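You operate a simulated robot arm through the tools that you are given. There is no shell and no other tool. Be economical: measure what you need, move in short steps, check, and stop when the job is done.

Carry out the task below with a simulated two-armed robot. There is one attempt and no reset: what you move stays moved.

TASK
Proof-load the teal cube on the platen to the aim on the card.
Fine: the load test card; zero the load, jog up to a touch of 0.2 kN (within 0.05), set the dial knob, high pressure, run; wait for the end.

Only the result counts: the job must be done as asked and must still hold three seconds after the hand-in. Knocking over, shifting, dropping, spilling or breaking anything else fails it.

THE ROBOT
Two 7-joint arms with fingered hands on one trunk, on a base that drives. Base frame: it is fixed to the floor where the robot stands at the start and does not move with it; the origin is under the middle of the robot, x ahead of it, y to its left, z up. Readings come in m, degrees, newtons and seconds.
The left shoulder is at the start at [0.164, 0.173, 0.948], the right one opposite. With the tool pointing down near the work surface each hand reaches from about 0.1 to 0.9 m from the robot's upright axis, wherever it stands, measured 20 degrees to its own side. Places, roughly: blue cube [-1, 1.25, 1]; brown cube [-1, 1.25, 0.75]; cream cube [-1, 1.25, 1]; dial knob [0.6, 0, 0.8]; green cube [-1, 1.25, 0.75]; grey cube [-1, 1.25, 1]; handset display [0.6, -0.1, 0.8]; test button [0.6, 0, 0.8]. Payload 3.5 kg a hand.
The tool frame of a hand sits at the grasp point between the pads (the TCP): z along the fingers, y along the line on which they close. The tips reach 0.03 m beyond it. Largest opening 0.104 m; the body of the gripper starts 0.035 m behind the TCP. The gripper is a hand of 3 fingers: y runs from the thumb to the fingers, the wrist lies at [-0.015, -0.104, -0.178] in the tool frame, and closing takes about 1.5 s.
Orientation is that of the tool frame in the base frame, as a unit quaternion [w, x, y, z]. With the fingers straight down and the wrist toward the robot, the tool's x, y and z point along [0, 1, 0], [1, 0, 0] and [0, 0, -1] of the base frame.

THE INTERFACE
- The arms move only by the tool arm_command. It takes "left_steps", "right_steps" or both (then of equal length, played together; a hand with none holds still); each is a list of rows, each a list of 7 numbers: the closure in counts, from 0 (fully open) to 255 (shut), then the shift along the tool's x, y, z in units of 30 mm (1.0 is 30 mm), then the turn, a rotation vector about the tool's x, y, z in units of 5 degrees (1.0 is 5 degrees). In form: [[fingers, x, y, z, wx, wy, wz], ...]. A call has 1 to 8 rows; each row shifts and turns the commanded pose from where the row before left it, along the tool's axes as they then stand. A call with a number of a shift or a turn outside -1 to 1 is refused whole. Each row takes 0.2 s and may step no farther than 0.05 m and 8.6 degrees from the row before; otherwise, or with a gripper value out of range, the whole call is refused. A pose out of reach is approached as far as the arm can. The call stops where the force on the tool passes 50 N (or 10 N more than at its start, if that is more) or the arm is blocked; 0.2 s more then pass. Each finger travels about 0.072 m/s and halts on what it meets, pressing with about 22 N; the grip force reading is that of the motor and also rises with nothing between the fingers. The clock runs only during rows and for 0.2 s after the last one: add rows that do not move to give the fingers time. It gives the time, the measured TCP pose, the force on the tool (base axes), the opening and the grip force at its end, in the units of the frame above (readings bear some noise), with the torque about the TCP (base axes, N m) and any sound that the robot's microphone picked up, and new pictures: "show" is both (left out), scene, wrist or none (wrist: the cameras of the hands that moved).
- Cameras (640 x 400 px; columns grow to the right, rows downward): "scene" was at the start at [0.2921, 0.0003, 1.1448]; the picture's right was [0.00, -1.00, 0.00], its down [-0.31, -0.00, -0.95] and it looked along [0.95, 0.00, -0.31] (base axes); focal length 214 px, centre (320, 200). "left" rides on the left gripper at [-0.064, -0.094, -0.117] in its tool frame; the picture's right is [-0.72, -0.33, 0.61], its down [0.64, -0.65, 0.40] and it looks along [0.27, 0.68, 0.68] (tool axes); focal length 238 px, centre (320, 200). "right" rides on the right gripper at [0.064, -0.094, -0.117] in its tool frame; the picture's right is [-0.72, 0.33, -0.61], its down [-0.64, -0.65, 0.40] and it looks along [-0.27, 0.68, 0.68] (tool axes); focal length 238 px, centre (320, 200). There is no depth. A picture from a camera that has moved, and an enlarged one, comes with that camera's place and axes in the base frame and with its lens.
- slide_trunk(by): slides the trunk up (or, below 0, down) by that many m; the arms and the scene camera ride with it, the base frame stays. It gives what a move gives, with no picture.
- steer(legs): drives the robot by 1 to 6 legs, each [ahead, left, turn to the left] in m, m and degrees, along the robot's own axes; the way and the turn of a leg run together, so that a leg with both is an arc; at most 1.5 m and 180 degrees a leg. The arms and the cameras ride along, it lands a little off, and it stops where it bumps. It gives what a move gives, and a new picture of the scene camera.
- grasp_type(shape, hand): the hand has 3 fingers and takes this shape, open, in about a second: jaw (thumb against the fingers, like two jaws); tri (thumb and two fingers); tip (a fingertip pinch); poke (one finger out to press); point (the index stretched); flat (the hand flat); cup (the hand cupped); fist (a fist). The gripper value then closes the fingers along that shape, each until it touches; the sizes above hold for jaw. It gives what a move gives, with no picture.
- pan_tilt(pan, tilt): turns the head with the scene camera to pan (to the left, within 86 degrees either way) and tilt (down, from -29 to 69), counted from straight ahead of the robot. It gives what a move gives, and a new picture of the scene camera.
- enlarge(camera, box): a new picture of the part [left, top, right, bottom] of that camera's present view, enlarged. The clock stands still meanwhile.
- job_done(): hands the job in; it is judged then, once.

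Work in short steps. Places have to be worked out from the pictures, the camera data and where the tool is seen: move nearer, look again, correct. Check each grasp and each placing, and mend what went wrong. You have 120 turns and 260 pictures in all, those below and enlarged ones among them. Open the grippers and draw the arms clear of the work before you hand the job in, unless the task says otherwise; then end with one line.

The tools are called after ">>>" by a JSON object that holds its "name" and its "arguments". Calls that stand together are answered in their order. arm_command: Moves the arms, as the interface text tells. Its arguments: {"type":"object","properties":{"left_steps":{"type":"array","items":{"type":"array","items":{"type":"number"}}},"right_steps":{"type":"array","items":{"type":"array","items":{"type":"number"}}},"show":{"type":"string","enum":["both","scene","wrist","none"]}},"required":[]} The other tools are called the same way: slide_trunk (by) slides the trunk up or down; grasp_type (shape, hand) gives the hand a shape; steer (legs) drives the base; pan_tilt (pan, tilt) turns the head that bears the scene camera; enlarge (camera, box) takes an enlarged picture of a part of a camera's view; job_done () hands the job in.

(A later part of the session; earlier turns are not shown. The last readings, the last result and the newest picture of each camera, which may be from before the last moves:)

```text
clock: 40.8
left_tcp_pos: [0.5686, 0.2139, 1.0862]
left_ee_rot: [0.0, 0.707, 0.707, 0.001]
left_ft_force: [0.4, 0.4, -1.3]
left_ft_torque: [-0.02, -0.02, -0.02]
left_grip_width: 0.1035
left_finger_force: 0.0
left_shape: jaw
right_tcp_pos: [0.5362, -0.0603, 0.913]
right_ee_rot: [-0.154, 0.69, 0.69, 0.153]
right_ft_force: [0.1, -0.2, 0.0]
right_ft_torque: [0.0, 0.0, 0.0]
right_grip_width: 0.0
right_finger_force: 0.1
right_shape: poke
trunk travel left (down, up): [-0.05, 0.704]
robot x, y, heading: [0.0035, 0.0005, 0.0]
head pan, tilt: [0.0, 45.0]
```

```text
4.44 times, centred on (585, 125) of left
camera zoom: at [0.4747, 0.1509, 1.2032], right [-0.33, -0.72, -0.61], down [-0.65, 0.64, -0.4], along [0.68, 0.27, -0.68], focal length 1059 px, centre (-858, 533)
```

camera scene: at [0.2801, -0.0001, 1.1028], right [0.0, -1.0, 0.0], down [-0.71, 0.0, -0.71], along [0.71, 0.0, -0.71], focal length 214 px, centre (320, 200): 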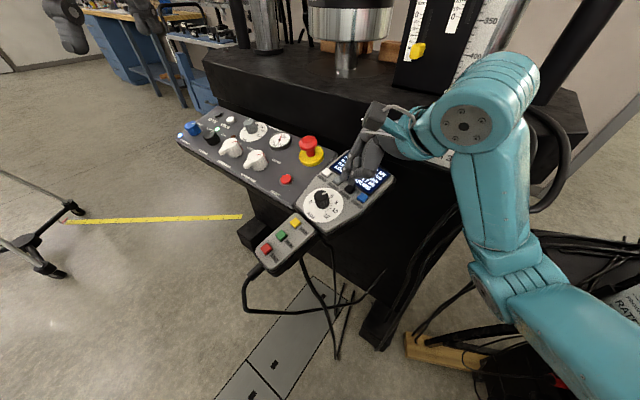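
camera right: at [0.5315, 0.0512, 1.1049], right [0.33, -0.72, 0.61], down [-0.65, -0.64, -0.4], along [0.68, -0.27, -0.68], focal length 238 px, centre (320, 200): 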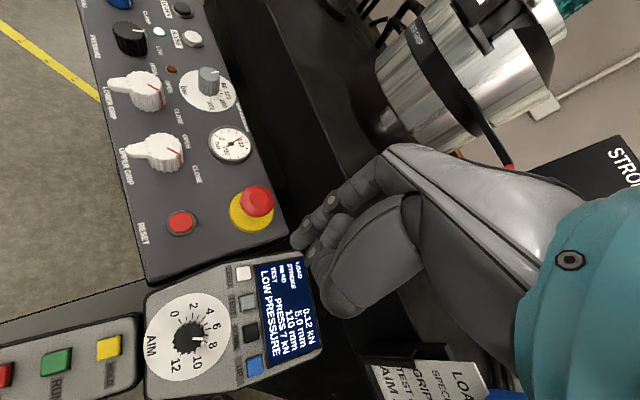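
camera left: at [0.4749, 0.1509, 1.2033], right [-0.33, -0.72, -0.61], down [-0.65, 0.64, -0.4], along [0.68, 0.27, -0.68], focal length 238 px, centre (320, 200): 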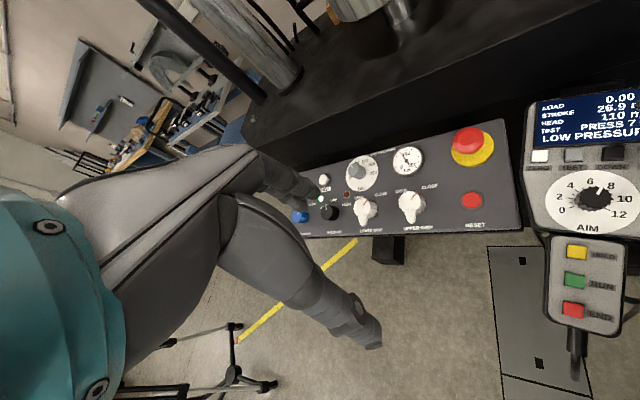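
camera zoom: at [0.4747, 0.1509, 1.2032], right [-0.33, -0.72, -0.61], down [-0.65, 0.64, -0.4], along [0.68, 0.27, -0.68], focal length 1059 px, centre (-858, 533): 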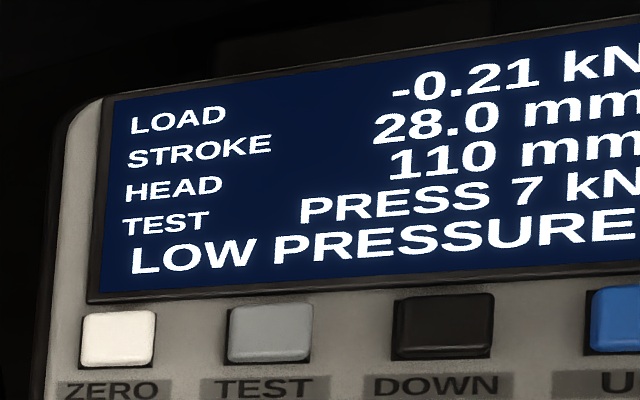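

-0.21 kN, within band. Now the dial: raise, undo the lean, align to the handset's tilt (~11°), and switch to jaw.

>>> {"name": "arm_command", "arguments": {"right_steps": [[0, 0.42, 0, -0.9, 0, 0, 0], [0, 0, 0, 0, 0, -1, 0], [0, 0, 0, 0, 0, -1, 0], [0, 0, 0, 0, 0, -1, 0], [0, 0, 0, 0, 0, -1, 0], [0, 0, 0, 0, 0, -1, 0], [0, 0, 0, 0, -0.8, -0.75, 0], [0, 0, 0, 0, -0.8, -0.75, 0]], "show": "none"}}

>>> {"name": "grasp_type", "arguments": {"hand": "right", "shape": "jaw"}}

```text
clock: 42.6
left_tcp_pos: [0.5672, 0.2143, 1.0864]
left_ee_rot: [0.0, 0.707, 0.707, 0.0]
left_ft_force: [0.1, 0.5, 0.1]
left_ft_torque: [0.0, 0.0, 0.01]
left_grip_width: 0.1038
left_finger_force: 0.0
left_shape: jaw
right_tcp_pos: [0.5356, -0.0613, 0.9418]
right_ee_rot: [0.096, 0.704, 0.703, 0.003]
right_ft_force: [-0.2, 0.7, -0.6]
right_ft_torque: [0.04, -0.01, 0.02]
right_grip_width: 0.0003
right_finger_force: 0.1
right_shape: poke
trunk travel left (down, up): [-0.05, 0.704]
robot x, y, heading: [0.0011, -0.0043, 0.0]
head pan, tilt: [0.0, 45.0]
```

```text
clock: 43.5
left_tcp_pos: [0.5691, 0.2141, 1.0867]
left_ee_rot: [0.0, 0.707, 0.707, 0.0]
left_ft_force: [-0.1, -0.5, 0.3]
left_ft_torque: [0.0, 0.01, 0.0]
left_grip_width: 0.1037
left_finger_force: 0.0
left_shape: jaw
right_tcp_pos: [0.536, -0.0605, 0.9414]
right_ee_rot: [0.095, 0.703, 0.704, 0.003]
right_ft_force: [0.3, -0.3, -0.1]
right_ft_torque: [0.01, 0.0, -0.02]
right_grip_width: 0.1041
right_finger_force: 0.0
right_shape: jaw
trunk travel left (down, up): [-0.05, 0.704]
robot x, y, heading: [-0.0012, -0.0006, -0.2]
head pan, tilt: [0.0, 45.0]
```

Move over the knob, pre-closing to about 50 mm.

>>> {"name": "arm_command", "arguments": {"right_steps": [[60, 0.79, 0.07, 0.33, 0, 0, 0], [120, 0.79, 0.07, 0.33, 0, 0, 0], [120, 0.79, 0.07, 0.33, 0, 0, 0], [120, 0, 0, 0, 0, 0, 0], [120, 0, 0, 0, 0, 0, 0]], "show": "none"}}

>>> {"name": "enlarge", "arguments": {"camera": "scene", "box": [250, 100, 410, 240]}}

>>> {"name": "enlarge", "arguments": {"camera": "left", "box": [480, 60, 640, 260]}}

>>> {"name": "enlarge", "arguments": {"camera": "right", "box": [100, 150, 420, 400]}}

```text
clock: 44.7
left_tcp_pos: [0.5685, 0.2156, 1.0859]
left_ee_rot: [0.0, 0.707, 0.707, 0.001]
left_ft_force: [0.4, -0.5, 0.0]
left_ft_torque: [-0.02, -0.01, -0.01]
left_grip_width: 0.1041
left_finger_force: 0.0
left_shape: jaw
right_tcp_pos: [0.5464, 0.0065, 0.9069]
right_ee_rot: [0.096, 0.703, 0.705, 0.003]
right_ft_force: [0.6, 0.4, 0.1]
right_ft_torque: [-0.01, -0.01, -0.01]
right_grip_width: 0.0554
right_finger_force: 0.0
right_shape: jaw
trunk travel left (down, up): [-0.05, 0.704]
robot x, y, heading: [-0.0015, -0.0014, -0.1]
head pan, tilt: [0.0, 45.0]
```

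```text
2.86 times, centred on (330, 170) of scene
camera zoom: at [0.2801, -0.0001, 1.1028], right [0.0, -1.0, 0.0], down [-0.71, 0.0, -0.71], along [0.71, 0.0, -0.71], focal length 613 px, centre (291, 286)
```

zoom: 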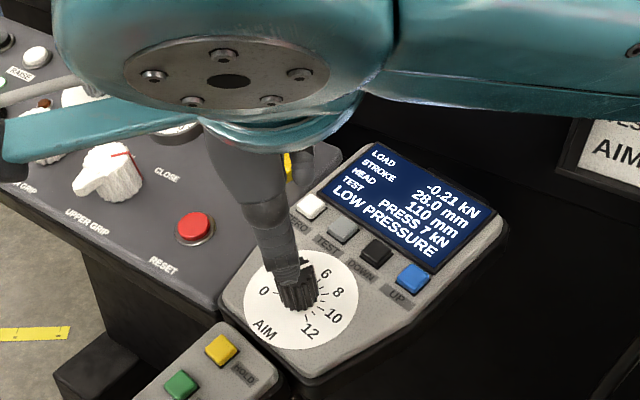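

```text
2.00 times, centred on (560, 160) of left
camera zoom: at [0.4746, 0.1509, 1.2033], right [-0.33, -0.72, -0.61], down [-0.65, 0.64, -0.4], along [0.68, 0.27, -0.68], focal length 477 px, centre (-160, 280)
```

zoom: 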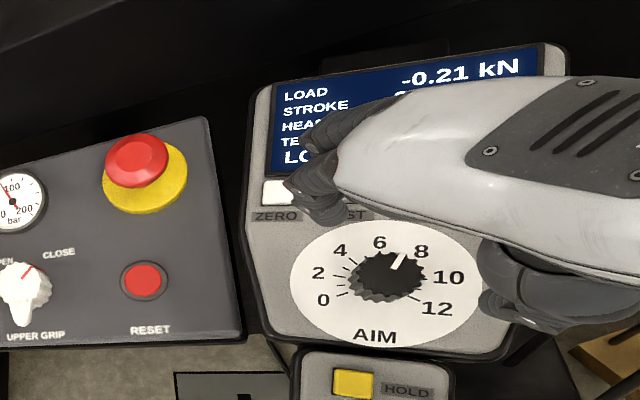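

```text
1.60 times, centred on (260, 275) of right
camera zoom: at [0.4389, 0.0833, 0.9982], right [0.23, -0.63, 0.74], down [-0.6, -0.69, -0.4], along [0.77, -0.35, -0.54], focal length 381 px, centre (416, 80)
```

zoom: 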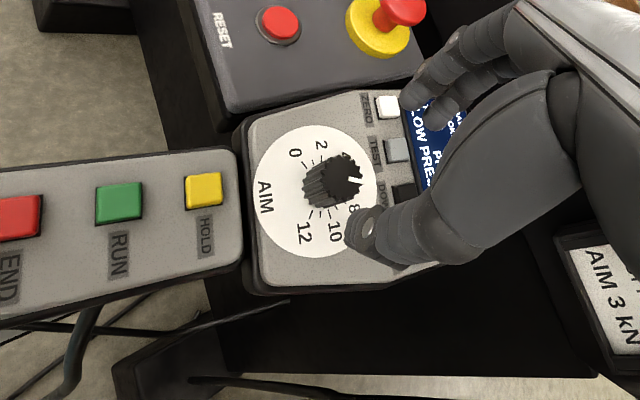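

Geometry confirms: knob top ≈(0.556,-0.001,0.839), directly along the tool axis. Descend 50 mm.

>>> {"name": "arm_command", "arguments": {"right_steps": [[120, 0, 0, 0.6, 0, 0, 0], [120, 0, 0, 0.6, 0, 0, 0], [120, 0, 0, 0.5, 0, 0, 0], [120, 0, 0, 0, 0, 0, 0]], "show": "none"}}

>>> {"name": "enlarge", "arguments": {"camera": "left", "box": [480, 60, 640, 260]}}

>>> {"name": "enlarge", "arguments": {"camera": "right", "box": [180, 130, 440, 330]}}

```text
clock: 45.7
left_tcp_pos: [0.5686, 0.2146, 1.0866]
left_ee_rot: [0.0, 0.707, 0.707, 0.0]
left_ft_force: [0.0, -0.6, 0.0]
left_ft_torque: [0.02, -0.01, 0.0]
left_grip_width: 0.1037
left_finger_force: 0.0
left_shape: jaw
right_tcp_pos: [0.5538, 0.0006, 0.8568]
right_ee_rot: [0.096, 0.703, 0.704, 0.003]
right_ft_force: [-0.6, -0.2, -0.2]
right_ft_torque: [-0.01, -0.01, 0.0]
right_grip_width: 0.0554
right_finger_force: 0.0
right_shape: jaw
trunk travel left (down, up): [-0.05, 0.704]
robot x, y, heading: [0.0009, -0.0012, 0.2]
head pan, tilt: [0.0, 45.0]
```

```text
2.00 times, centred on (560, 160) of left
camera zoom: at [0.4746, 0.1509, 1.2033], right [-0.33, -0.72, -0.61], down [-0.65, 0.64, -0.4], along [0.68, 0.27, -0.68], focal length 477 px, centre (-160, 280)
```

zoom: 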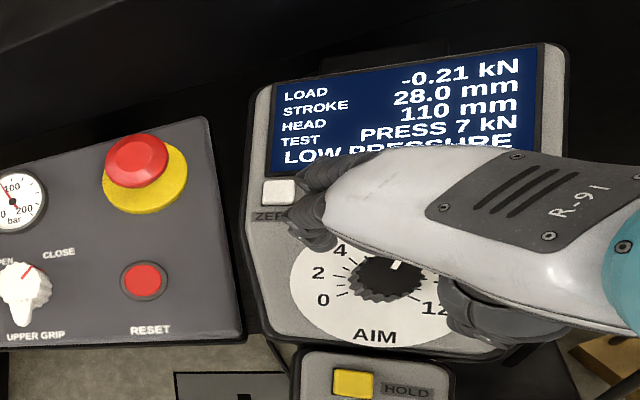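

```text
2.00 times, centred on (310, 230) of right
camera zoom: at [0.446, 0.077, 0.9483], right [0.23, -0.63, 0.74], down [-0.6, -0.69, -0.4], along [0.77, -0.35, -0.54], focal length 477 px, centre (340, 140)
```

zoom: 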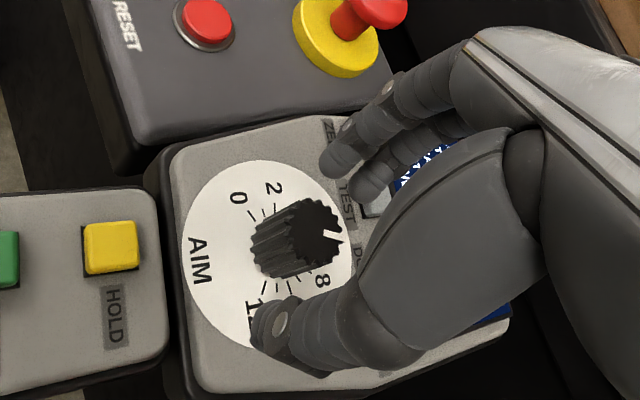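

Knob lies between thumb and fingers. Nudge 2 mm left and close.

>>> {"name": "arm_command", "arguments": {"right_steps": [[140, 0.07, 0, 0.1, 0, 0, 0], [170, 0, 0, 0, 0, 0, 0], [200, 0, 0, 0, 0, 0, 0], [225, 0, 0, 0, 0, 0, 0], [225, 0, 0, 0, 0, 0, 0], [225, 0, 0, 0, 0, 0, 0]], "show": "none"}}

>>> {"name": "enlarge", "arguments": {"camera": "right", "box": [180, 130, 440, 330]}}

>>> {"name": "enlarge", "arguments": {"camera": "left", "box": [540, 80, 640, 230]}}

```text
clock: 47.1
left_tcp_pos: [0.5675, 0.2136, 1.0861]
left_ee_rot: [0.001, 0.707, 0.708, 0.0]
left_ft_force: [0.5, 0.1, -0.1]
left_ft_torque: [0.02, 0.02, -0.02]
left_grip_width: 0.1039
left_finger_force: 0.0
left_shape: jaw
right_tcp_pos: [0.5548, 0.0025, 0.8523]
right_ee_rot: [0.095, 0.703, 0.705, 0.002]
right_ft_force: [-0.4, -0.5, -3.9]
right_ft_torque: [0.0, -0.04, 0.0]
right_grip_width: 0.0184
right_finger_force: 21.9
right_shape: jaw
trunk travel left (down, up): [-0.05, 0.704]
robot x, y, heading: [-0.0036, -0.0015, 0.0]
head pan, tilt: [0.0, 45.0]
```

```text
2.00 times, centred on (310, 230) of right
camera zoom: at [0.4464, 0.079, 0.9447], right [0.23, -0.63, 0.74], down [-0.6, -0.69, -0.4], along [0.77, -0.35, -0.54], focal length 477 px, centre (340, 140)
```

zoom: 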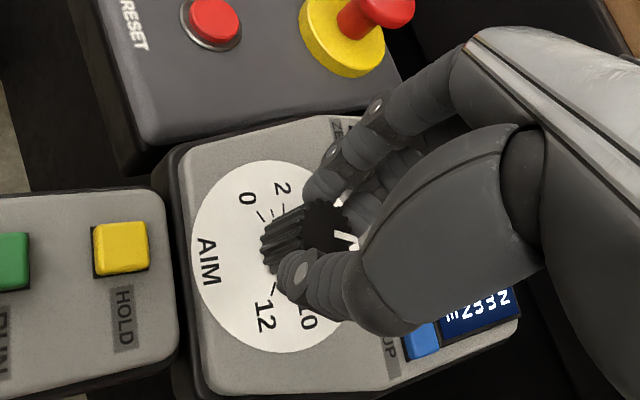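

```text
2.67 times, centred on (590, 155) of left
camera zoom: at [0.4748, 0.1509, 1.2032], right [-0.33, -0.72, -0.61], down [-0.65, 0.64, -0.4], along [0.68, 0.27, -0.68], focal length 636 px, centre (-400, 320)
```

zoom: 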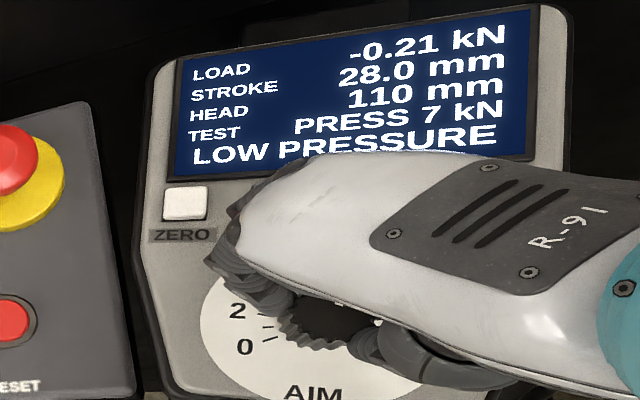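

Gripped. Turn CCW 30° and read.

>>> {"name": "arm_command", "arguments": {"right_steps": [[225, 0, 0, 0, 0, 0, -1], [225, 0, 0, 0, 0, 0, -1], [225, 0, 0, 0, 0, 0, -1], [225, 0, 0, 0, 0, 0, -1], [225, 0, 0, 0, 0, 0, -1], [225, 0, 0, 0, 0, 0, -1], [225, 0, 0, 0, 0, 0, 0]], "show": "none"}}

>>> {"name": "enlarge", "arguments": {"camera": "left", "box": [540, 80, 640, 230]}}

>>> {"name": "enlarge", "arguments": {"camera": "right", "box": [180, 130, 440, 330]}}

```text
clock: 48.7
left_tcp_pos: [0.5688, 0.2136, 1.0874]
left_ee_rot: [0.0, 0.707, 0.707, 0.0]
left_ft_force: [1.2, -0.3, 0.4]
left_ft_torque: [-0.02, 0.03, 0.0]
left_grip_width: 0.1037
left_finger_force: 0.0
left_shape: jaw
right_tcp_pos: [0.5533, 0.0011, 0.852]
right_ee_rot: [0.093, 0.497, 0.863, -0.022]
right_ft_force: [0.7, -0.9, 4.5]
right_ft_torque: [-0.1, -0.01, -0.01]
right_grip_width: 0.0185
right_finger_force: 21.8
right_shape: jaw
trunk travel left (down, up): [-0.05, 0.704]
robot x, y, heading: [-0.0017, 0.0011, -0.1]
head pan, tilt: [0.0, 45.0]
```

```text
2.67 times, centred on (590, 155) of left
camera zoom: at [0.4743, 0.1507, 1.2035], right [-0.33, -0.72, -0.61], down [-0.65, 0.64, -0.4], along [0.68, 0.27, -0.68], focal length 636 px, centre (-400, 320)
```

zoom: 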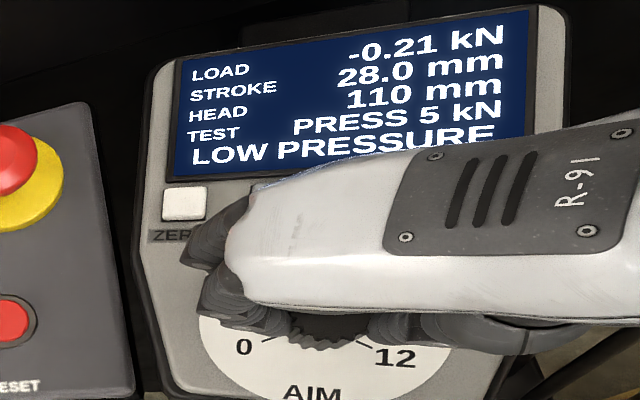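

```text
2.00 times, centred on (310, 230) of right
camera zoom: at [0.4261, 0.0226, 0.9487], right [0.55, -0.37, 0.75], down [-0.19, -0.93, -0.32], along [0.81, 0.03, -0.58], focal length 477 px, centre (340, 140)
```

zoom: 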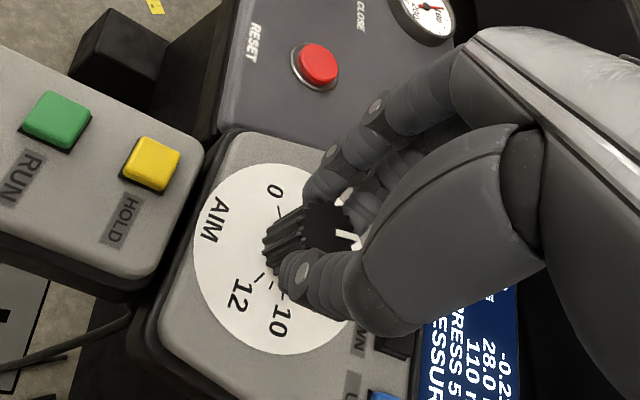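

Reading 5 kN. Another 25°, then read.

>>> {"name": "arm_command", "arguments": {"right_steps": [[225, 0, 0, 0, 0, 0, -1], [225, 0, 0, 0, 0, 0, -1], [225, 0, 0, 0, 0, 0, -1], [225, 0, 0, 0, 0, 0, -1], [225, 0, 0, 0, 0, 0, -1], [225, 0, 0, 0, 0, 0, 0]], "show": "none"}}

>>> {"name": "enlarge", "arguments": {"camera": "left", "box": [540, 80, 640, 230]}}

```text
clock: 50.1
left_tcp_pos: [0.5688, 0.2138, 1.0863]
left_ee_rot: [0.0, 0.707, 0.707, 0.0]
left_ft_force: [0.5, -0.3, -0.6]
left_ft_torque: [0.0, 0.03, 0.02]
left_grip_width: 0.1037
left_finger_force: 0.1
left_shape: jaw
right_tcp_pos: [0.5543, 0.0013, 0.8519]
right_ee_rot: [0.086, 0.299, 0.95, -0.04]
right_ft_force: [1.9, -5.0, 6.9]
right_ft_torque: [-0.19, -0.05, -0.01]
right_grip_width: 0.0181
right_finger_force: 22.3
right_shape: jaw
trunk travel left (down, up): [-0.05, 0.704]
robot x, y, heading: [0.0006, -0.0016, 0.1]
head pan, tilt: [0.0, 45.0]
```

```text
2.67 times, centred on (590, 155) of left
camera zoom: at [0.4743, 0.1503, 1.2036], right [-0.33, -0.72, -0.61], down [-0.65, 0.64, -0.4], along [0.68, 0.27, -0.68], focal length 636 px, centre (-400, 320)
```

zoom: 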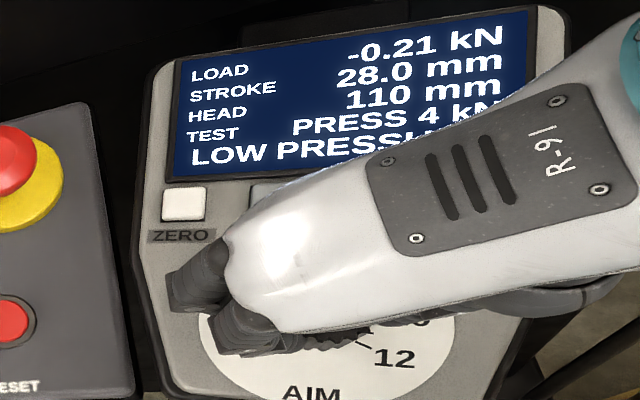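

Now 4 kN (≈20°/unit). Another 25° to reach 80° total.

>>> {"name": "arm_command", "arguments": {"right_steps": [[225, 0, 0, 0, 0, 0, -1], [225, 0, 0, 0, 0, 0, -1], [225, 0, 0, 0, 0, 0, -1], [225, 0, 0, 0, 0, 0, -1], [225, 0, 0, 0, 0, 0, -1], [225, 0, 0, 0, 0, 0, 0]], "show": "none"}}

>>> {"name": "enlarge", "arguments": {"camera": "left", "box": [540, 80, 640, 230]}}

>>> {"name": "enlarge", "arguments": {"camera": "right", "box": [180, 130, 440, 330]}}

```text
clock: 51.5
left_tcp_pos: [0.5678, 0.2146, 1.0858]
left_ee_rot: [0.0, 0.708, 0.707, 0.001]
left_ft_force: [-0.1, 0.3, -0.1]
left_ft_torque: [0.01, -0.01, 0.0]
left_grip_width: 0.1038
left_finger_force: 0.1
left_shape: jaw
right_tcp_pos: [0.5539, 0.0003, 0.8515]
right_ee_rot: [0.075, 0.086, 0.992, -0.06]
right_ft_force: [2.8, -9.4, 4.8]
right_ft_torque: [-0.41, -0.09, -0.1]
right_grip_width: 0.0184
right_finger_force: 22.1
right_shape: jaw
trunk travel left (down, up): [-0.05, 0.704]
robot x, y, heading: [-0.0013, -0.0008, -0.0]
head pan, tilt: [0.0, 45.0]
```

```text
2.67 times, centred on (590, 155) of left
camera zoom: at [0.4746, 0.15, 1.2034], right [-0.33, -0.72, -0.61], down [-0.65, 0.64, -0.4], along [0.68, 0.27, -0.68], focal length 636 px, centre (-400, 320)
```

zoom: 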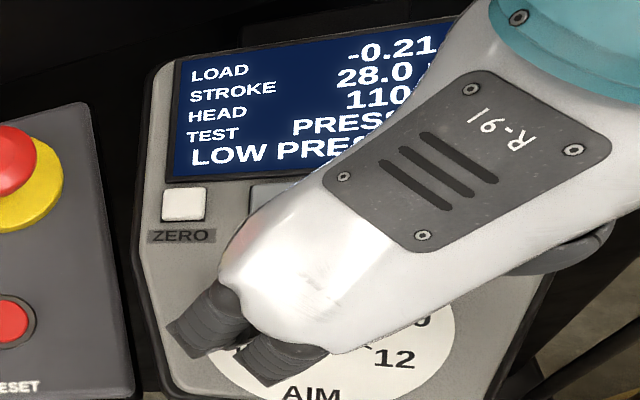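

```text
2.00 times, centred on (310, 230) of right
camera zoom: at [0.4595, -0.0664, 0.9654], right [0.67, 0.28, 0.68], down [0.56, -0.8, -0.23], along [0.48, 0.54, -0.69], focal length 477 px, centre (340, 140)
```

zoom: 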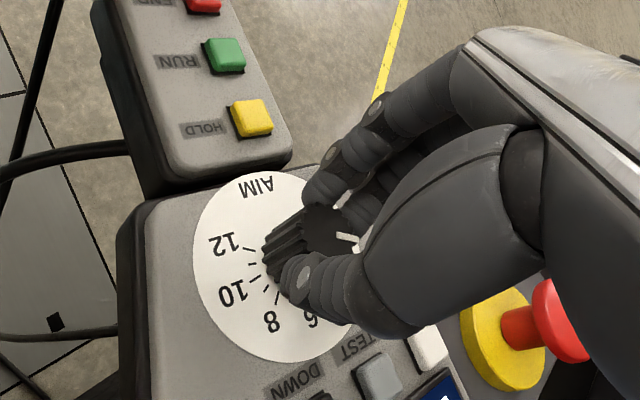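

Reading hidden; check from the head camera.

>>> {"name": "enlarge", "arguments": {"camera": "scene", "box": [280, 130, 410, 240]}}

```text
3.64 times, centred on (345, 185) of scene
camera zoom: at [0.28, -0.0009, 1.1028], right [0.0, -1.0, 0.0], down [-0.71, 0.0, -0.71], along [0.71, 0.0, -0.71], focal length 780 px, centre (229, 254)
```

zoom: 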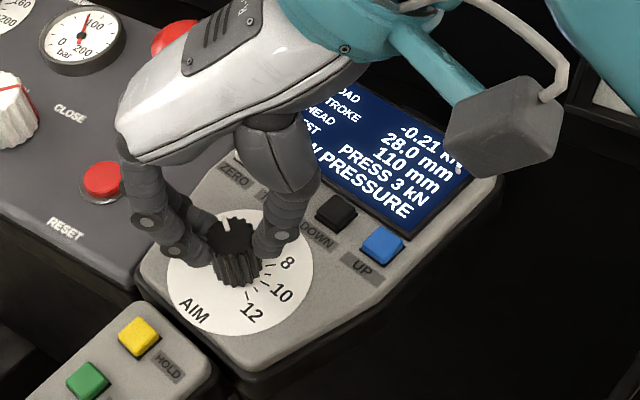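

PRESS 3 kN. Open gently and rise along the knob axis.

>>> {"name": "arm_command", "arguments": {"right_steps": [[160, 0, 0, 0, 0, 0, 0], [160, 0, 0, 0, 0, 0, 0], [160, 0, 0, 0, 0, 0, 0], [160, 0, 0, -0.7, 0, 0, 0], [160, 0, 0, -1, 0, 0, 0], [160, 0, 0, -1, 0, 0, 0], [160, 0, 0, -1, 0, 0, 0], [160, 0, 0, 0, 0, 0, 0]], "show": "scene"}}

>>> {"name": "enlarge", "arguments": {"camera": "left", "box": [540, 80, 640, 230]}}

>>> {"name": "enlarge", "arguments": {"camera": "scene", "box": [290, 140, 400, 240]}}

```text
clock: 53.3
left_tcp_pos: [0.5682, 0.2144, 1.0859]
left_ee_rot: [0.001, 0.707, 0.707, 0.0]
left_ft_force: [0.4, 0.0, 1.1]
left_ft_torque: [-0.01, -0.01, -0.02]
left_grip_width: 0.1041
left_finger_force: 0.0
left_shape: jaw
right_tcp_pos: [0.5382, 0.0134, 0.9604]
right_ee_rot: [0.074, 0.087, 0.992, -0.06]
right_ft_force: [-0.2, -0.3, 0.5]
right_ft_torque: [0.0, -0.01, 0.02]
right_grip_width: 0.0385
right_finger_force: 0.1
right_shape: jaw
trunk travel left (down, up): [-0.05, 0.704]
robot x, y, heading: [0.0026, 0.0014, 0.3]
head pan, tilt: [0.0, 45.0]
camera scene: at [0.2802, -0.0001, 1.1027], right [0.0, -1.0, 0.0], down [-0.71, 0.0, -0.71], along [0.71, 0.0, -0.71], focal length 214 px, centre (320, 200)
```

scene: 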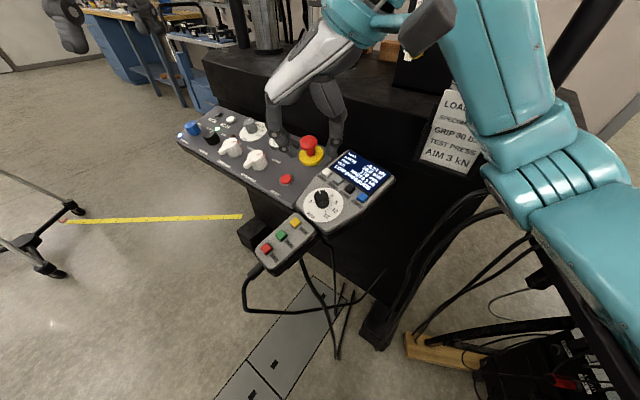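

```text
2.67 times, centred on (590, 155) of left
camera zoom: at [0.4747, 0.1509, 1.2032], right [-0.33, -0.72, -0.61], down [-0.65, 0.64, -0.4], along [0.68, 0.27, -0.68], focal length 636 px, centre (-400, 320)
```

zoom: 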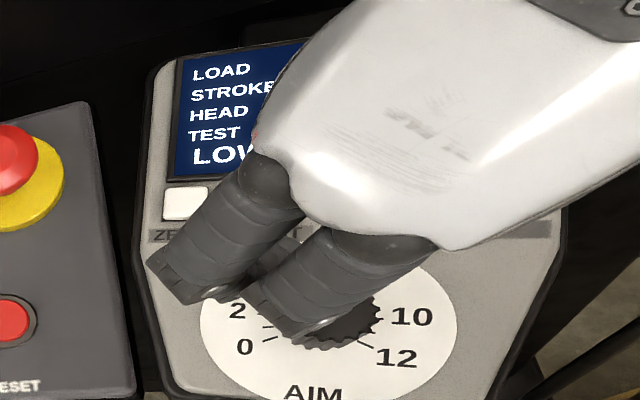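

```text
4.00 times, centred on (345, 190) of scene
camera zoom: at [0.2802, -0.0001, 1.1027], right [0.0, -1.0, 0.0], down [-0.71, 0.0, -0.71], along [0.71, 0.0, -0.71], focal length 858 px, centre (220, 240)
```

zoom: 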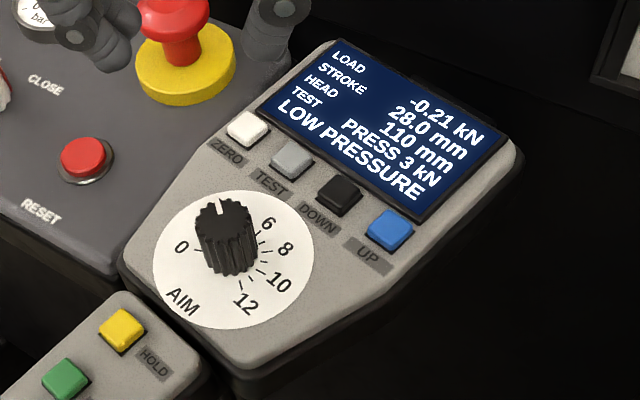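

Aim reads 3 kN, load -0.21. Withdraw the right hand and bring the left hand toward the black PRESSURE knob (≈0.81, 0.29, 0.82).

>>> {"name": "arm_command", "arguments": {"right_steps": [[160, 0, -1, -0.3, 0, 0, 0], [160, 0, -1, -0.3, 0, 0, 0], [160, 0, -1, -0.3, 0, 0, 0], [160, 0, -1, -0.3, 0, 0, 0], [160, 0, 0, 0, 0, 0, 1], [160, 0, 0, 0, 0, 0, 1], [160, 0, 0, 0, 0, 0, 1], [160, 0, 0, 0, 0, 0, 1]], "left_steps": [[0, 0.3, 0.9, 0.4, 0, 0, 0], [0, 0.3, 0.9, 0.4, 0, 0, 0], [0, 0.3, 0.9, 0.4, 0, 0, 0], [0, 0.3, 0.9, 0.4, 0, 0, 0], [0, 0.3, 0.9, 0.4, 0, 0, 0], [0, 0.3, 0.9, 0.4, 0, 0, 0], [0, 0.3, 0.9, 0.4, 0, 0, 0], [0, 0, 0, 0, 0, 0, 0]]}}

```text
clock: 55.1
left_tcp_pos: [0.7586, 0.2757, 1.001]
left_ee_rot: [0.0, 0.708, 0.707, 0.0]
left_ft_force: [0.4, 1.1, 0.0]
left_ft_torque: [-0.01, -0.02, 0.0]
left_grip_width: 0.1038
left_finger_force: 0.1
left_shape: jaw
right_tcp_pos: [0.5119, -0.0962, 1.0097]
right_ee_rot: [0.085, 0.258, 0.961, -0.045]
right_ft_force: [0.0, -0.5, -0.4]
right_ft_torque: [-0.01, -0.01, 0.0]
right_grip_width: 0.038
right_finger_force: 0.1
right_shape: jaw
trunk travel left (down, up): [-0.05, 0.704]
robot x, y, heading: [0.0008, 0.0007, 0.0]
head pan, tilt: [0.0, 45.0]
camera scene: at [0.28, -0.0001, 1.1028], right [0.0, -1.0, 0.0], down [-0.71, 0.0, -0.71], along [0.71, 0.0, -0.71], focal length 214 px, centre (320, 200)
camera right: at [0.3949, -0.1316, 1.1151], right [0.69, 0.01, 0.72], down [0.27, -0.93, -0.25], along [0.67, 0.37, -0.65], focal length 238 px, centre (320, 200)
camera left: at [0.6642, 0.2131, 1.1179], right [-0.33, -0.72, -0.61], down [-0.65, 0.64, -0.4], along [0.68, 0.27, -0.68], focal length 238 px, centre (320, 200)
```

scene: 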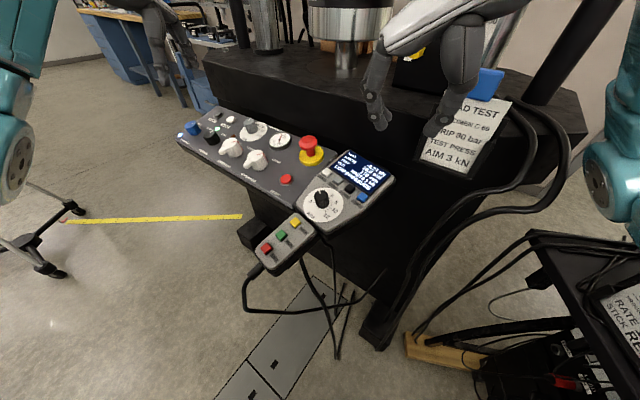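
right: 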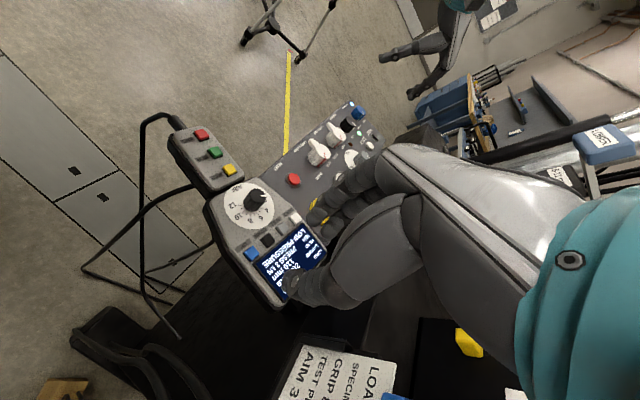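
left: 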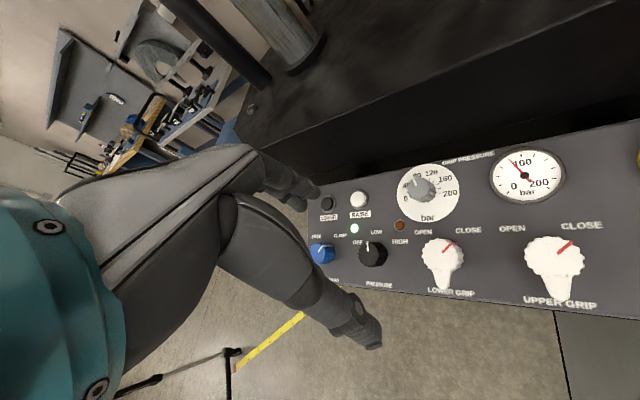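

Zoom to see the knob marks and shape.

>>> {"name": "enlarge", "arguments": {"camera": "left", "box": [290, 170, 430, 300]}}

>>> {"name": "enlarge", "arguments": {"camera": "scene", "box": [170, 90, 270, 170]}}

>>> {"name": "enlarge", "arguments": {"camera": "right", "box": [300, 80, 400, 160]}}

```text
3.08 times, centred on (360, 235) of left
camera zoom: at [0.6642, 0.2131, 1.1179], right [-0.33, -0.72, -0.61], down [-0.65, 0.64, -0.4], along [0.68, 0.27, -0.68], focal length 733 px, centre (197, 92)
```

zoom: 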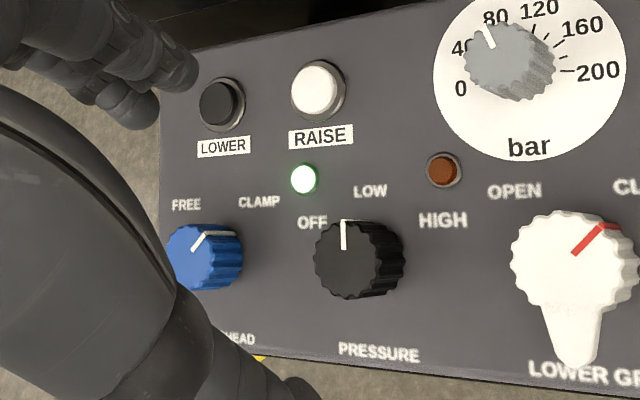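

```text
5.00 times, centred on (220, 130) of scene
camera zoom: at [0.28, -0.0001, 1.1028], right [0.0, -1.0, 0.0], down [-0.71, 0.0, -0.71], along [0.71, 0.0, -0.71], focal length 1072 px, centre (820, 550)
```

zoom: 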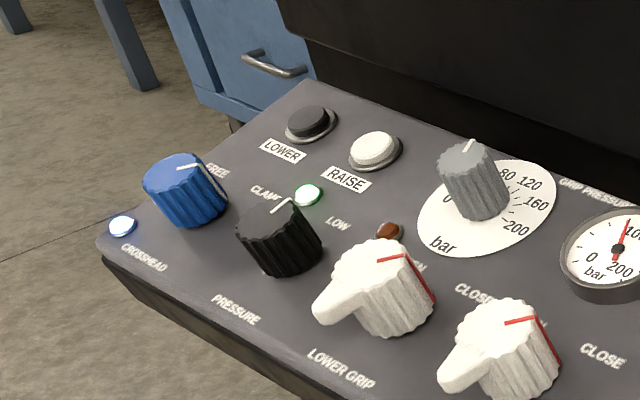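

```text
5.00 times, centred on (350, 120) of right
camera zoom: at [0.3949, -0.1316, 1.1151], right [0.69, 0.01, 0.72], down [0.27, -0.93, -0.25], along [0.67, 0.37, -0.65], focal length 1192 px, centre (170, 600)
```

zoom: 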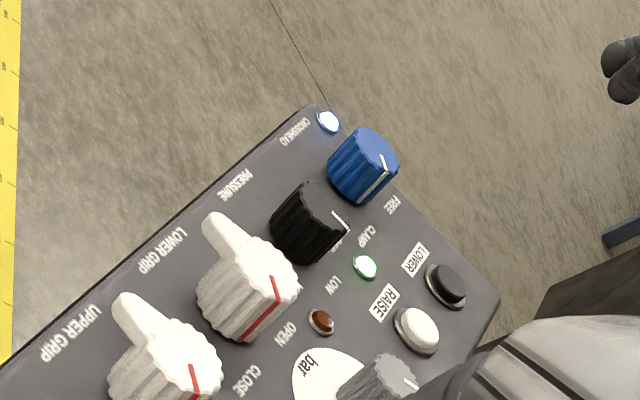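

Knob top ≈(0.817,0.298,0.817), row yaw ≈35°, tilt ≈10°; HIGH is ~45° clockwise. Orient the left hand accordingly.

>>> {"name": "arm_command", "arguments": {"left_steps": [[0, 0, 0, 0, 0, 0, 1], [0, 0, 0, 0, 0, 0, 1], [0, 0, 0, 0, 0, 0, 1], [60, 0, 0, 0, 0, 0, 1], [90, 0, 0, 0, 0, 0, 1], [90, 0, 0, 0, 0, 0, 1], [90, 0, 0, 0, -1, 0, 1], [90, 0, 0, 0, -1, 0, 0]], "show": "none"}}

```text
clock: 56.9
left_tcp_pos: [0.7574, 0.2768, 1.002]
left_ee_rot: [0.077, 0.884, 0.459, 0.043]
left_ft_force: [0.1, 0.9, 0.6]
left_ft_torque: [-0.01, -0.06, 0.01]
left_grip_width: 0.0678
left_finger_force: 0.1
left_shape: jaw
right_tcp_pos: [0.5125, -0.0959, 1.0089]
right_ee_rot: [0.085, 0.257, 0.962, -0.045]
right_ft_force: [0.3, 0.7, 0.8]
right_ft_torque: [-0.01, 0.0, 0.0]
right_grip_width: 0.0386
right_finger_force: 0.0
right_shape: jaw
trunk travel left (down, up): [-0.05, 0.704]
robot x, y, heading: [-0.0001, -0.0007, -0.2]
head pan, tilt: [0.0, 45.0]
```

Orientation good. Move to 50 mm above the knob.

>>> {"name": "arm_command", "arguments": {"left_steps": [[90, 0.34, 0.026, 0.82, 0, 0, 0], [90, 0.34, 0.026, 0.82, 0, 0, 0], [90, 0.34, 0.026, 0.82, 0, 0, 0], [90, 0.34, 0.026, 0.82, 0, 0, 0], [90, 0.34, 0.026, 0.82, 0, 0, 0], [90, 0, 0, 0, 0, 0, 0]], "show": "wrist"}}

>>> {"name": "enlarge", "arguments": {"camera": "scene", "box": [150, 60, 290, 170]}}

>>> {"name": "enlarge", "arguments": {"camera": "right", "box": [280, 60, 420, 170]}}

```text
clock: 58.3
left_tcp_pos: [0.8057, 0.3054, 0.8794]
left_ee_rot: [0.077, 0.883, 0.461, 0.041]
left_ft_force: [0.0, -0.3, 0.0]
left_ft_torque: [0.02, 0.0, -0.04]
left_grip_width: 0.0677
left_finger_force: 0.2
left_shape: jaw
right_tcp_pos: [0.5118, -0.0966, 1.0088]
right_ee_rot: [0.084, 0.258, 0.961, -0.046]
right_ft_force: [-0.4, -0.1, -1.5]
right_ft_torque: [-0.02, -0.01, -0.01]
right_grip_width: 0.0385
right_finger_force: 0.1
right_shape: jaw
trunk travel left (down, up): [-0.05, 0.704]
robot x, y, heading: [-0.0016, -0.0004, -0.1]
head pan, tilt: [0.0, 45.0]
camera left: at [0.678, 0.3181, 0.9783], right [-0.59, -0.46, -0.66], down [-0.1, 0.85, -0.51], along [0.8, -0.23, -0.55], focal length 238 px, centre (320, 200)
```

left: 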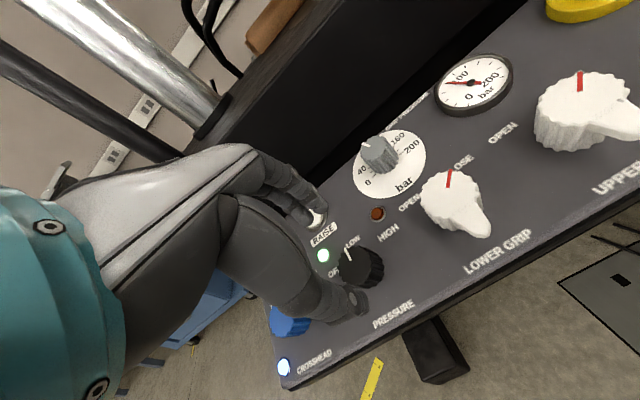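

```text
3.64 times, centred on (220, 115) of scene
camera zoom: at [0.28, -0.0001, 1.1028], right [0.0, -1.0, 0.0], down [-0.71, 0.0, -0.71], along [0.71, 0.0, -0.71], focal length 780 px, centre (684, 509)
```

zoom: 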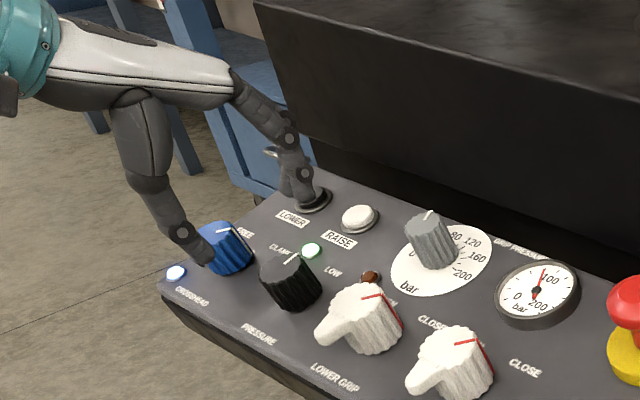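

```text
3.64 times, centred on (350, 115) of right
camera zoom: at [0.395, -0.1318, 1.115], right [0.69, 0.01, 0.72], down [0.27, -0.93, -0.25], along [0.67, 0.37, -0.65], focal length 867 px, centre (211, 509)
```

zoom: 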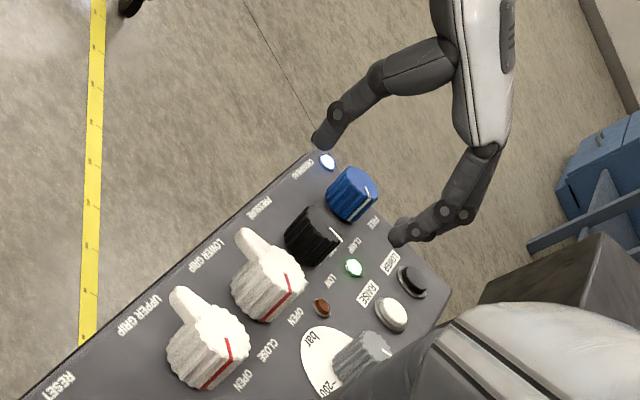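

Refined knob top ≈(0.826,0.301,0.811). Shift and descend with the gap narrowed.

>>> {"name": "arm_command", "arguments": {"left_steps": [[110, 0.27, 0.24, 0, 0, 0, 0], [110, 0, 0, 0.6, 0, 0, 0], [110, 0, 0, 0.6, 0, 0, 0], [110, 0, 0, 0.3, 0, 0, 0], [110, 0, 0, 0, 0, 0, 0]], "show": "wrist"}}

>>> {"name": "enlarge", "arguments": {"camera": "scene", "box": [150, 60, 290, 170]}}

>>> {"name": "enlarge", "arguments": {"camera": "right", "box": [300, 70, 400, 160]}}

```text
clock: 59.5
left_tcp_pos: [0.8256, 0.3035, 0.8383]
left_ee_rot: [0.078, 0.883, 0.46, 0.042]
left_ft_force: [0.2, -0.7, -0.2]
left_ft_torque: [-0.02, -0.02, 0.0]
left_grip_width: 0.0596
left_finger_force: 0.0
left_shape: jaw
right_tcp_pos: [0.5125, -0.0969, 1.009]
right_ee_rot: [0.085, 0.258, 0.961, -0.046]
right_ft_force: [-0.2, 0.2, 0.4]
right_ft_torque: [0.01, 0.0, 0.0]
right_grip_width: 0.0383
right_finger_force: 0.1
right_shape: jaw
trunk travel left (down, up): [-0.05, 0.704]
robot x, y, heading: [0.0028, 0.0006, 0.0]
head pan, tilt: [0.0, 45.0]
camera left: at [0.6962, 0.3162, 0.9368], right [-0.59, -0.46, -0.66], down [-0.1, 0.85, -0.51], along [0.8, -0.23, -0.55], focal length 238 px, centre (320, 200)
```

left: 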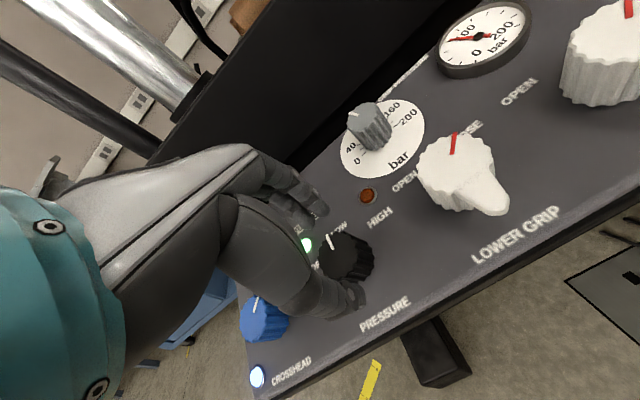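

```text
3.64 times, centred on (220, 115) of scene
camera zoom: at [0.2801, -0.0001, 1.1028], right [0.0, -1.0, 0.0], down [-0.71, 0.0, -0.71], along [0.71, 0.0, -0.71], focal length 780 px, centre (684, 509)
```

zoom: 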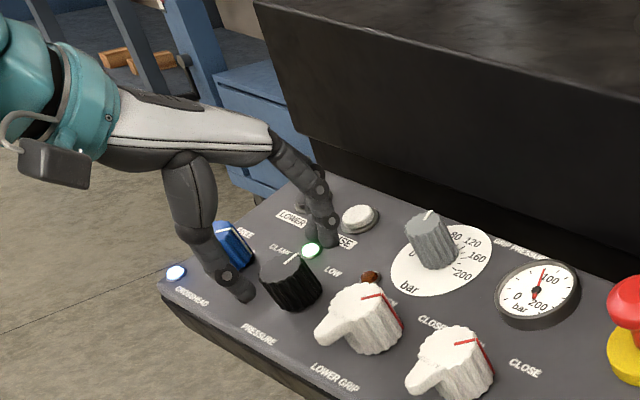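

```text
4.44 times, centred on (350, 115) of right
camera zoom: at [0.395, -0.1318, 1.115], right [0.69, 0.01, 0.72], down [0.27, -0.93, -0.25], along [0.67, 0.37, -0.65], focal length 1059 px, centre (187, 578)
```

zoom: 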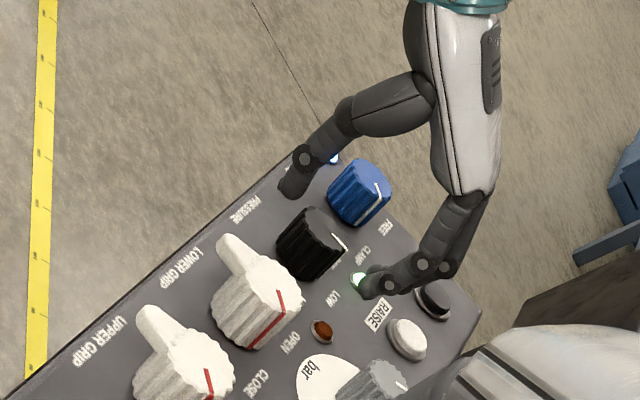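

Aligned in all three views. Descend 11 mm and close.

>>> {"name": "arm_command", "arguments": {"left_steps": [[110, 0, 0, 0.38, 0, 0, 0], [140, 0, 0, 0, 0, 0, 0], [170, 0, 0, 0, 0, 0, 0], [200, 0, 0, 0, 0, 0, 0], [225, 0, 0, 0, 0, 0, 0], [225, 0, 0, 0, 0, 0, 0]], "show": "wrist"}}

>>> {"name": "enlarge", "arguments": {"camera": "scene", "box": [150, 60, 290, 170]}}

```text
clock: 60.9
left_tcp_pos: [0.8253, 0.3036, 0.8274]
left_ee_rot: [0.076, 0.884, 0.46, 0.041]
left_ft_force: [-5.0, 2.5, -2.1]
left_ft_torque: [0.09, 0.11, 0.0]
left_grip_width: 0.0275
left_finger_force: 22.2
left_shape: jaw
right_tcp_pos: [0.5126, -0.0964, 1.009]
right_ee_rot: [0.085, 0.258, 0.961, -0.046]
right_ft_force: [-0.3, 0.6, 0.5]
right_ft_torque: [0.01, 0.02, -0.03]
right_grip_width: 0.0385
right_finger_force: 0.1
right_shape: jaw
trunk travel left (down, up): [-0.05, 0.704]
robot x, y, heading: [-0.0001, 0.002, 0.0]
head pan, tilt: [0.0, 45.0]
camera left: at [0.6969, 0.3154, 0.9255], right [-0.59, -0.46, -0.66], down [-0.1, 0.85, -0.51], along [0.8, -0.23, -0.55], focal length 238 px, centre (320, 200)
```

left: 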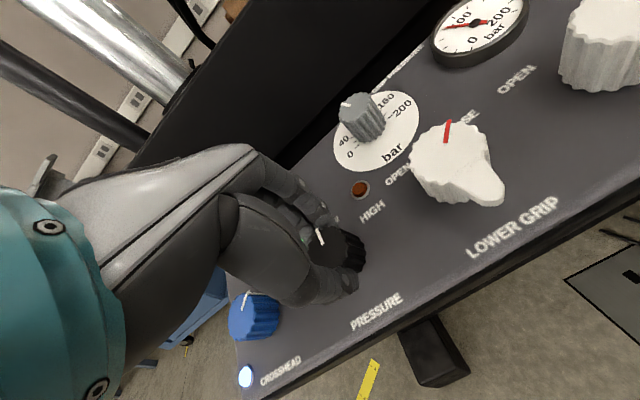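

```text
3.64 times, centred on (220, 115) of scene
camera zoom: at [0.2798, 0.0003, 1.1028], right [0.0, -1.0, 0.0], down [-0.71, 0.0, -0.71], along [0.71, 0.0, -0.71], focal length 780 px, centre (684, 509)
```

zoom: 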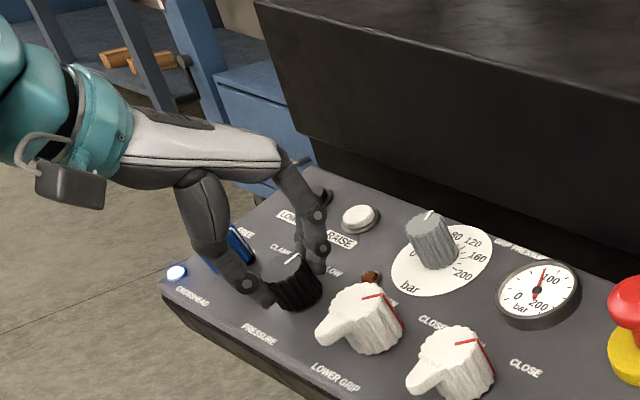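

Gripped. Turn clockwise 40° and check the lamp/display.

>>> {"name": "arm_command", "arguments": {"left_steps": [[225, 0, 0, 0, 0, 0, 1], [225, 0, 0, 0, 0, 0, 1], [225, 0, 0, 0, 0, 0, 1], [225, 0, 0, 0, 0, 0, 1], [225, 0, 0, 0, 0, 0, 1], [225, 0, 0, 0, 0, 0, 1], [225, 0, 0, 0, 0, 0, 1], [225, 0, 0, 0, 0, 0, 1]], "show": "wrist"}}

>>> {"name": "enlarge", "arguments": {"camera": "scene", "box": [150, 60, 290, 170]}}

>>> {"name": "enlarge", "arguments": {"camera": "scene", "box": [290, 140, 400, 240]}}

```text
clock: 62.7
left_tcp_pos: [0.7594, 0.2862, 0.8153]
left_ee_rot: [0.058, 0.988, 0.129, 0.065]
left_ft_force: [-0.4, 0.4, 0.2]
left_ft_torque: [0.01, 0.02, 0.01]
left_grip_width: 0.0205
left_finger_force: 21.9
left_shape: jaw
left hand out of reach, approached as far as the arm can: row 1, 2, 3, 4, 5, 6, 7, 8
right_tcp_pos: [0.5136, -0.0962, 1.0089]
right_ee_rot: [0.085, 0.257, 0.962, -0.046]
right_ft_force: [0.5, -0.6, 0.3]
right_ft_torque: [-0.01, 0.0, 0.0]
right_grip_width: 0.0382
right_finger_force: 0.0
right_shape: jaw
trunk travel left (down, up): [-0.05, 0.704]
robot x, y, heading: [0.0042, 0.0002, -0.4]
head pan, tilt: [0.0, 45.0]
camera left: at [0.6572, 0.3716, 0.9105], right [-0.68, 0.07, -0.73], down [0.51, 0.76, -0.41], along [0.52, -0.65, -0.55], focal length 238 px, centre (320, 200)
```

left: 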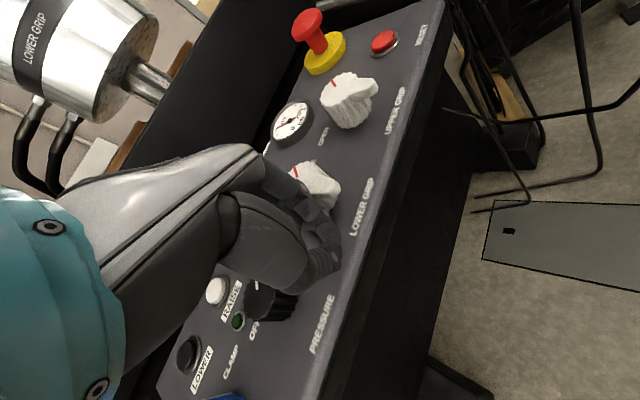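

```text
3.64 times, centred on (220, 115) of scene
camera zoom: at [0.2799, -0.0001, 1.1029], right [0.0, -1.0, 0.0], down [-0.71, 0.0, -0.71], along [0.71, 0.0, -0.71], focal length 780 px, centre (684, 509)
```

zoom: 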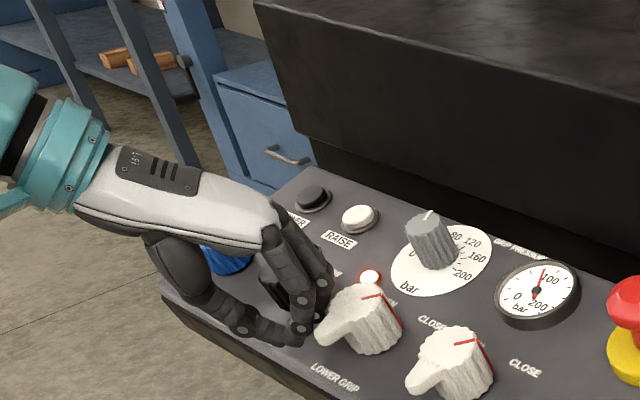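

```text
4.00 times, centred on (345, 190) of scene
camera zoom: at [0.2799, -0.0001, 1.1029], right [0.0, -1.0, 0.0], down [-0.71, 0.0, -0.71], along [0.71, 0.0, -0.71], focal length 858 px, centre (220, 240)
```

zoom: 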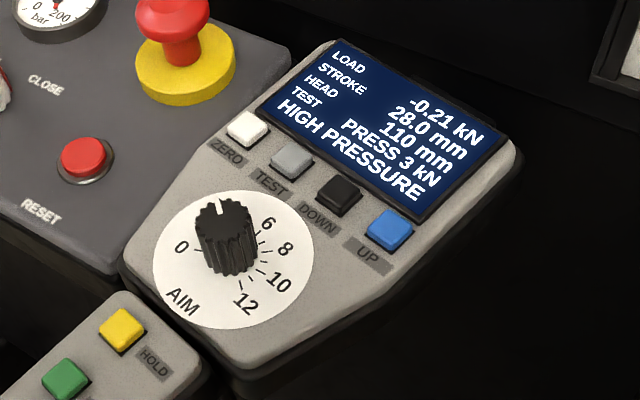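

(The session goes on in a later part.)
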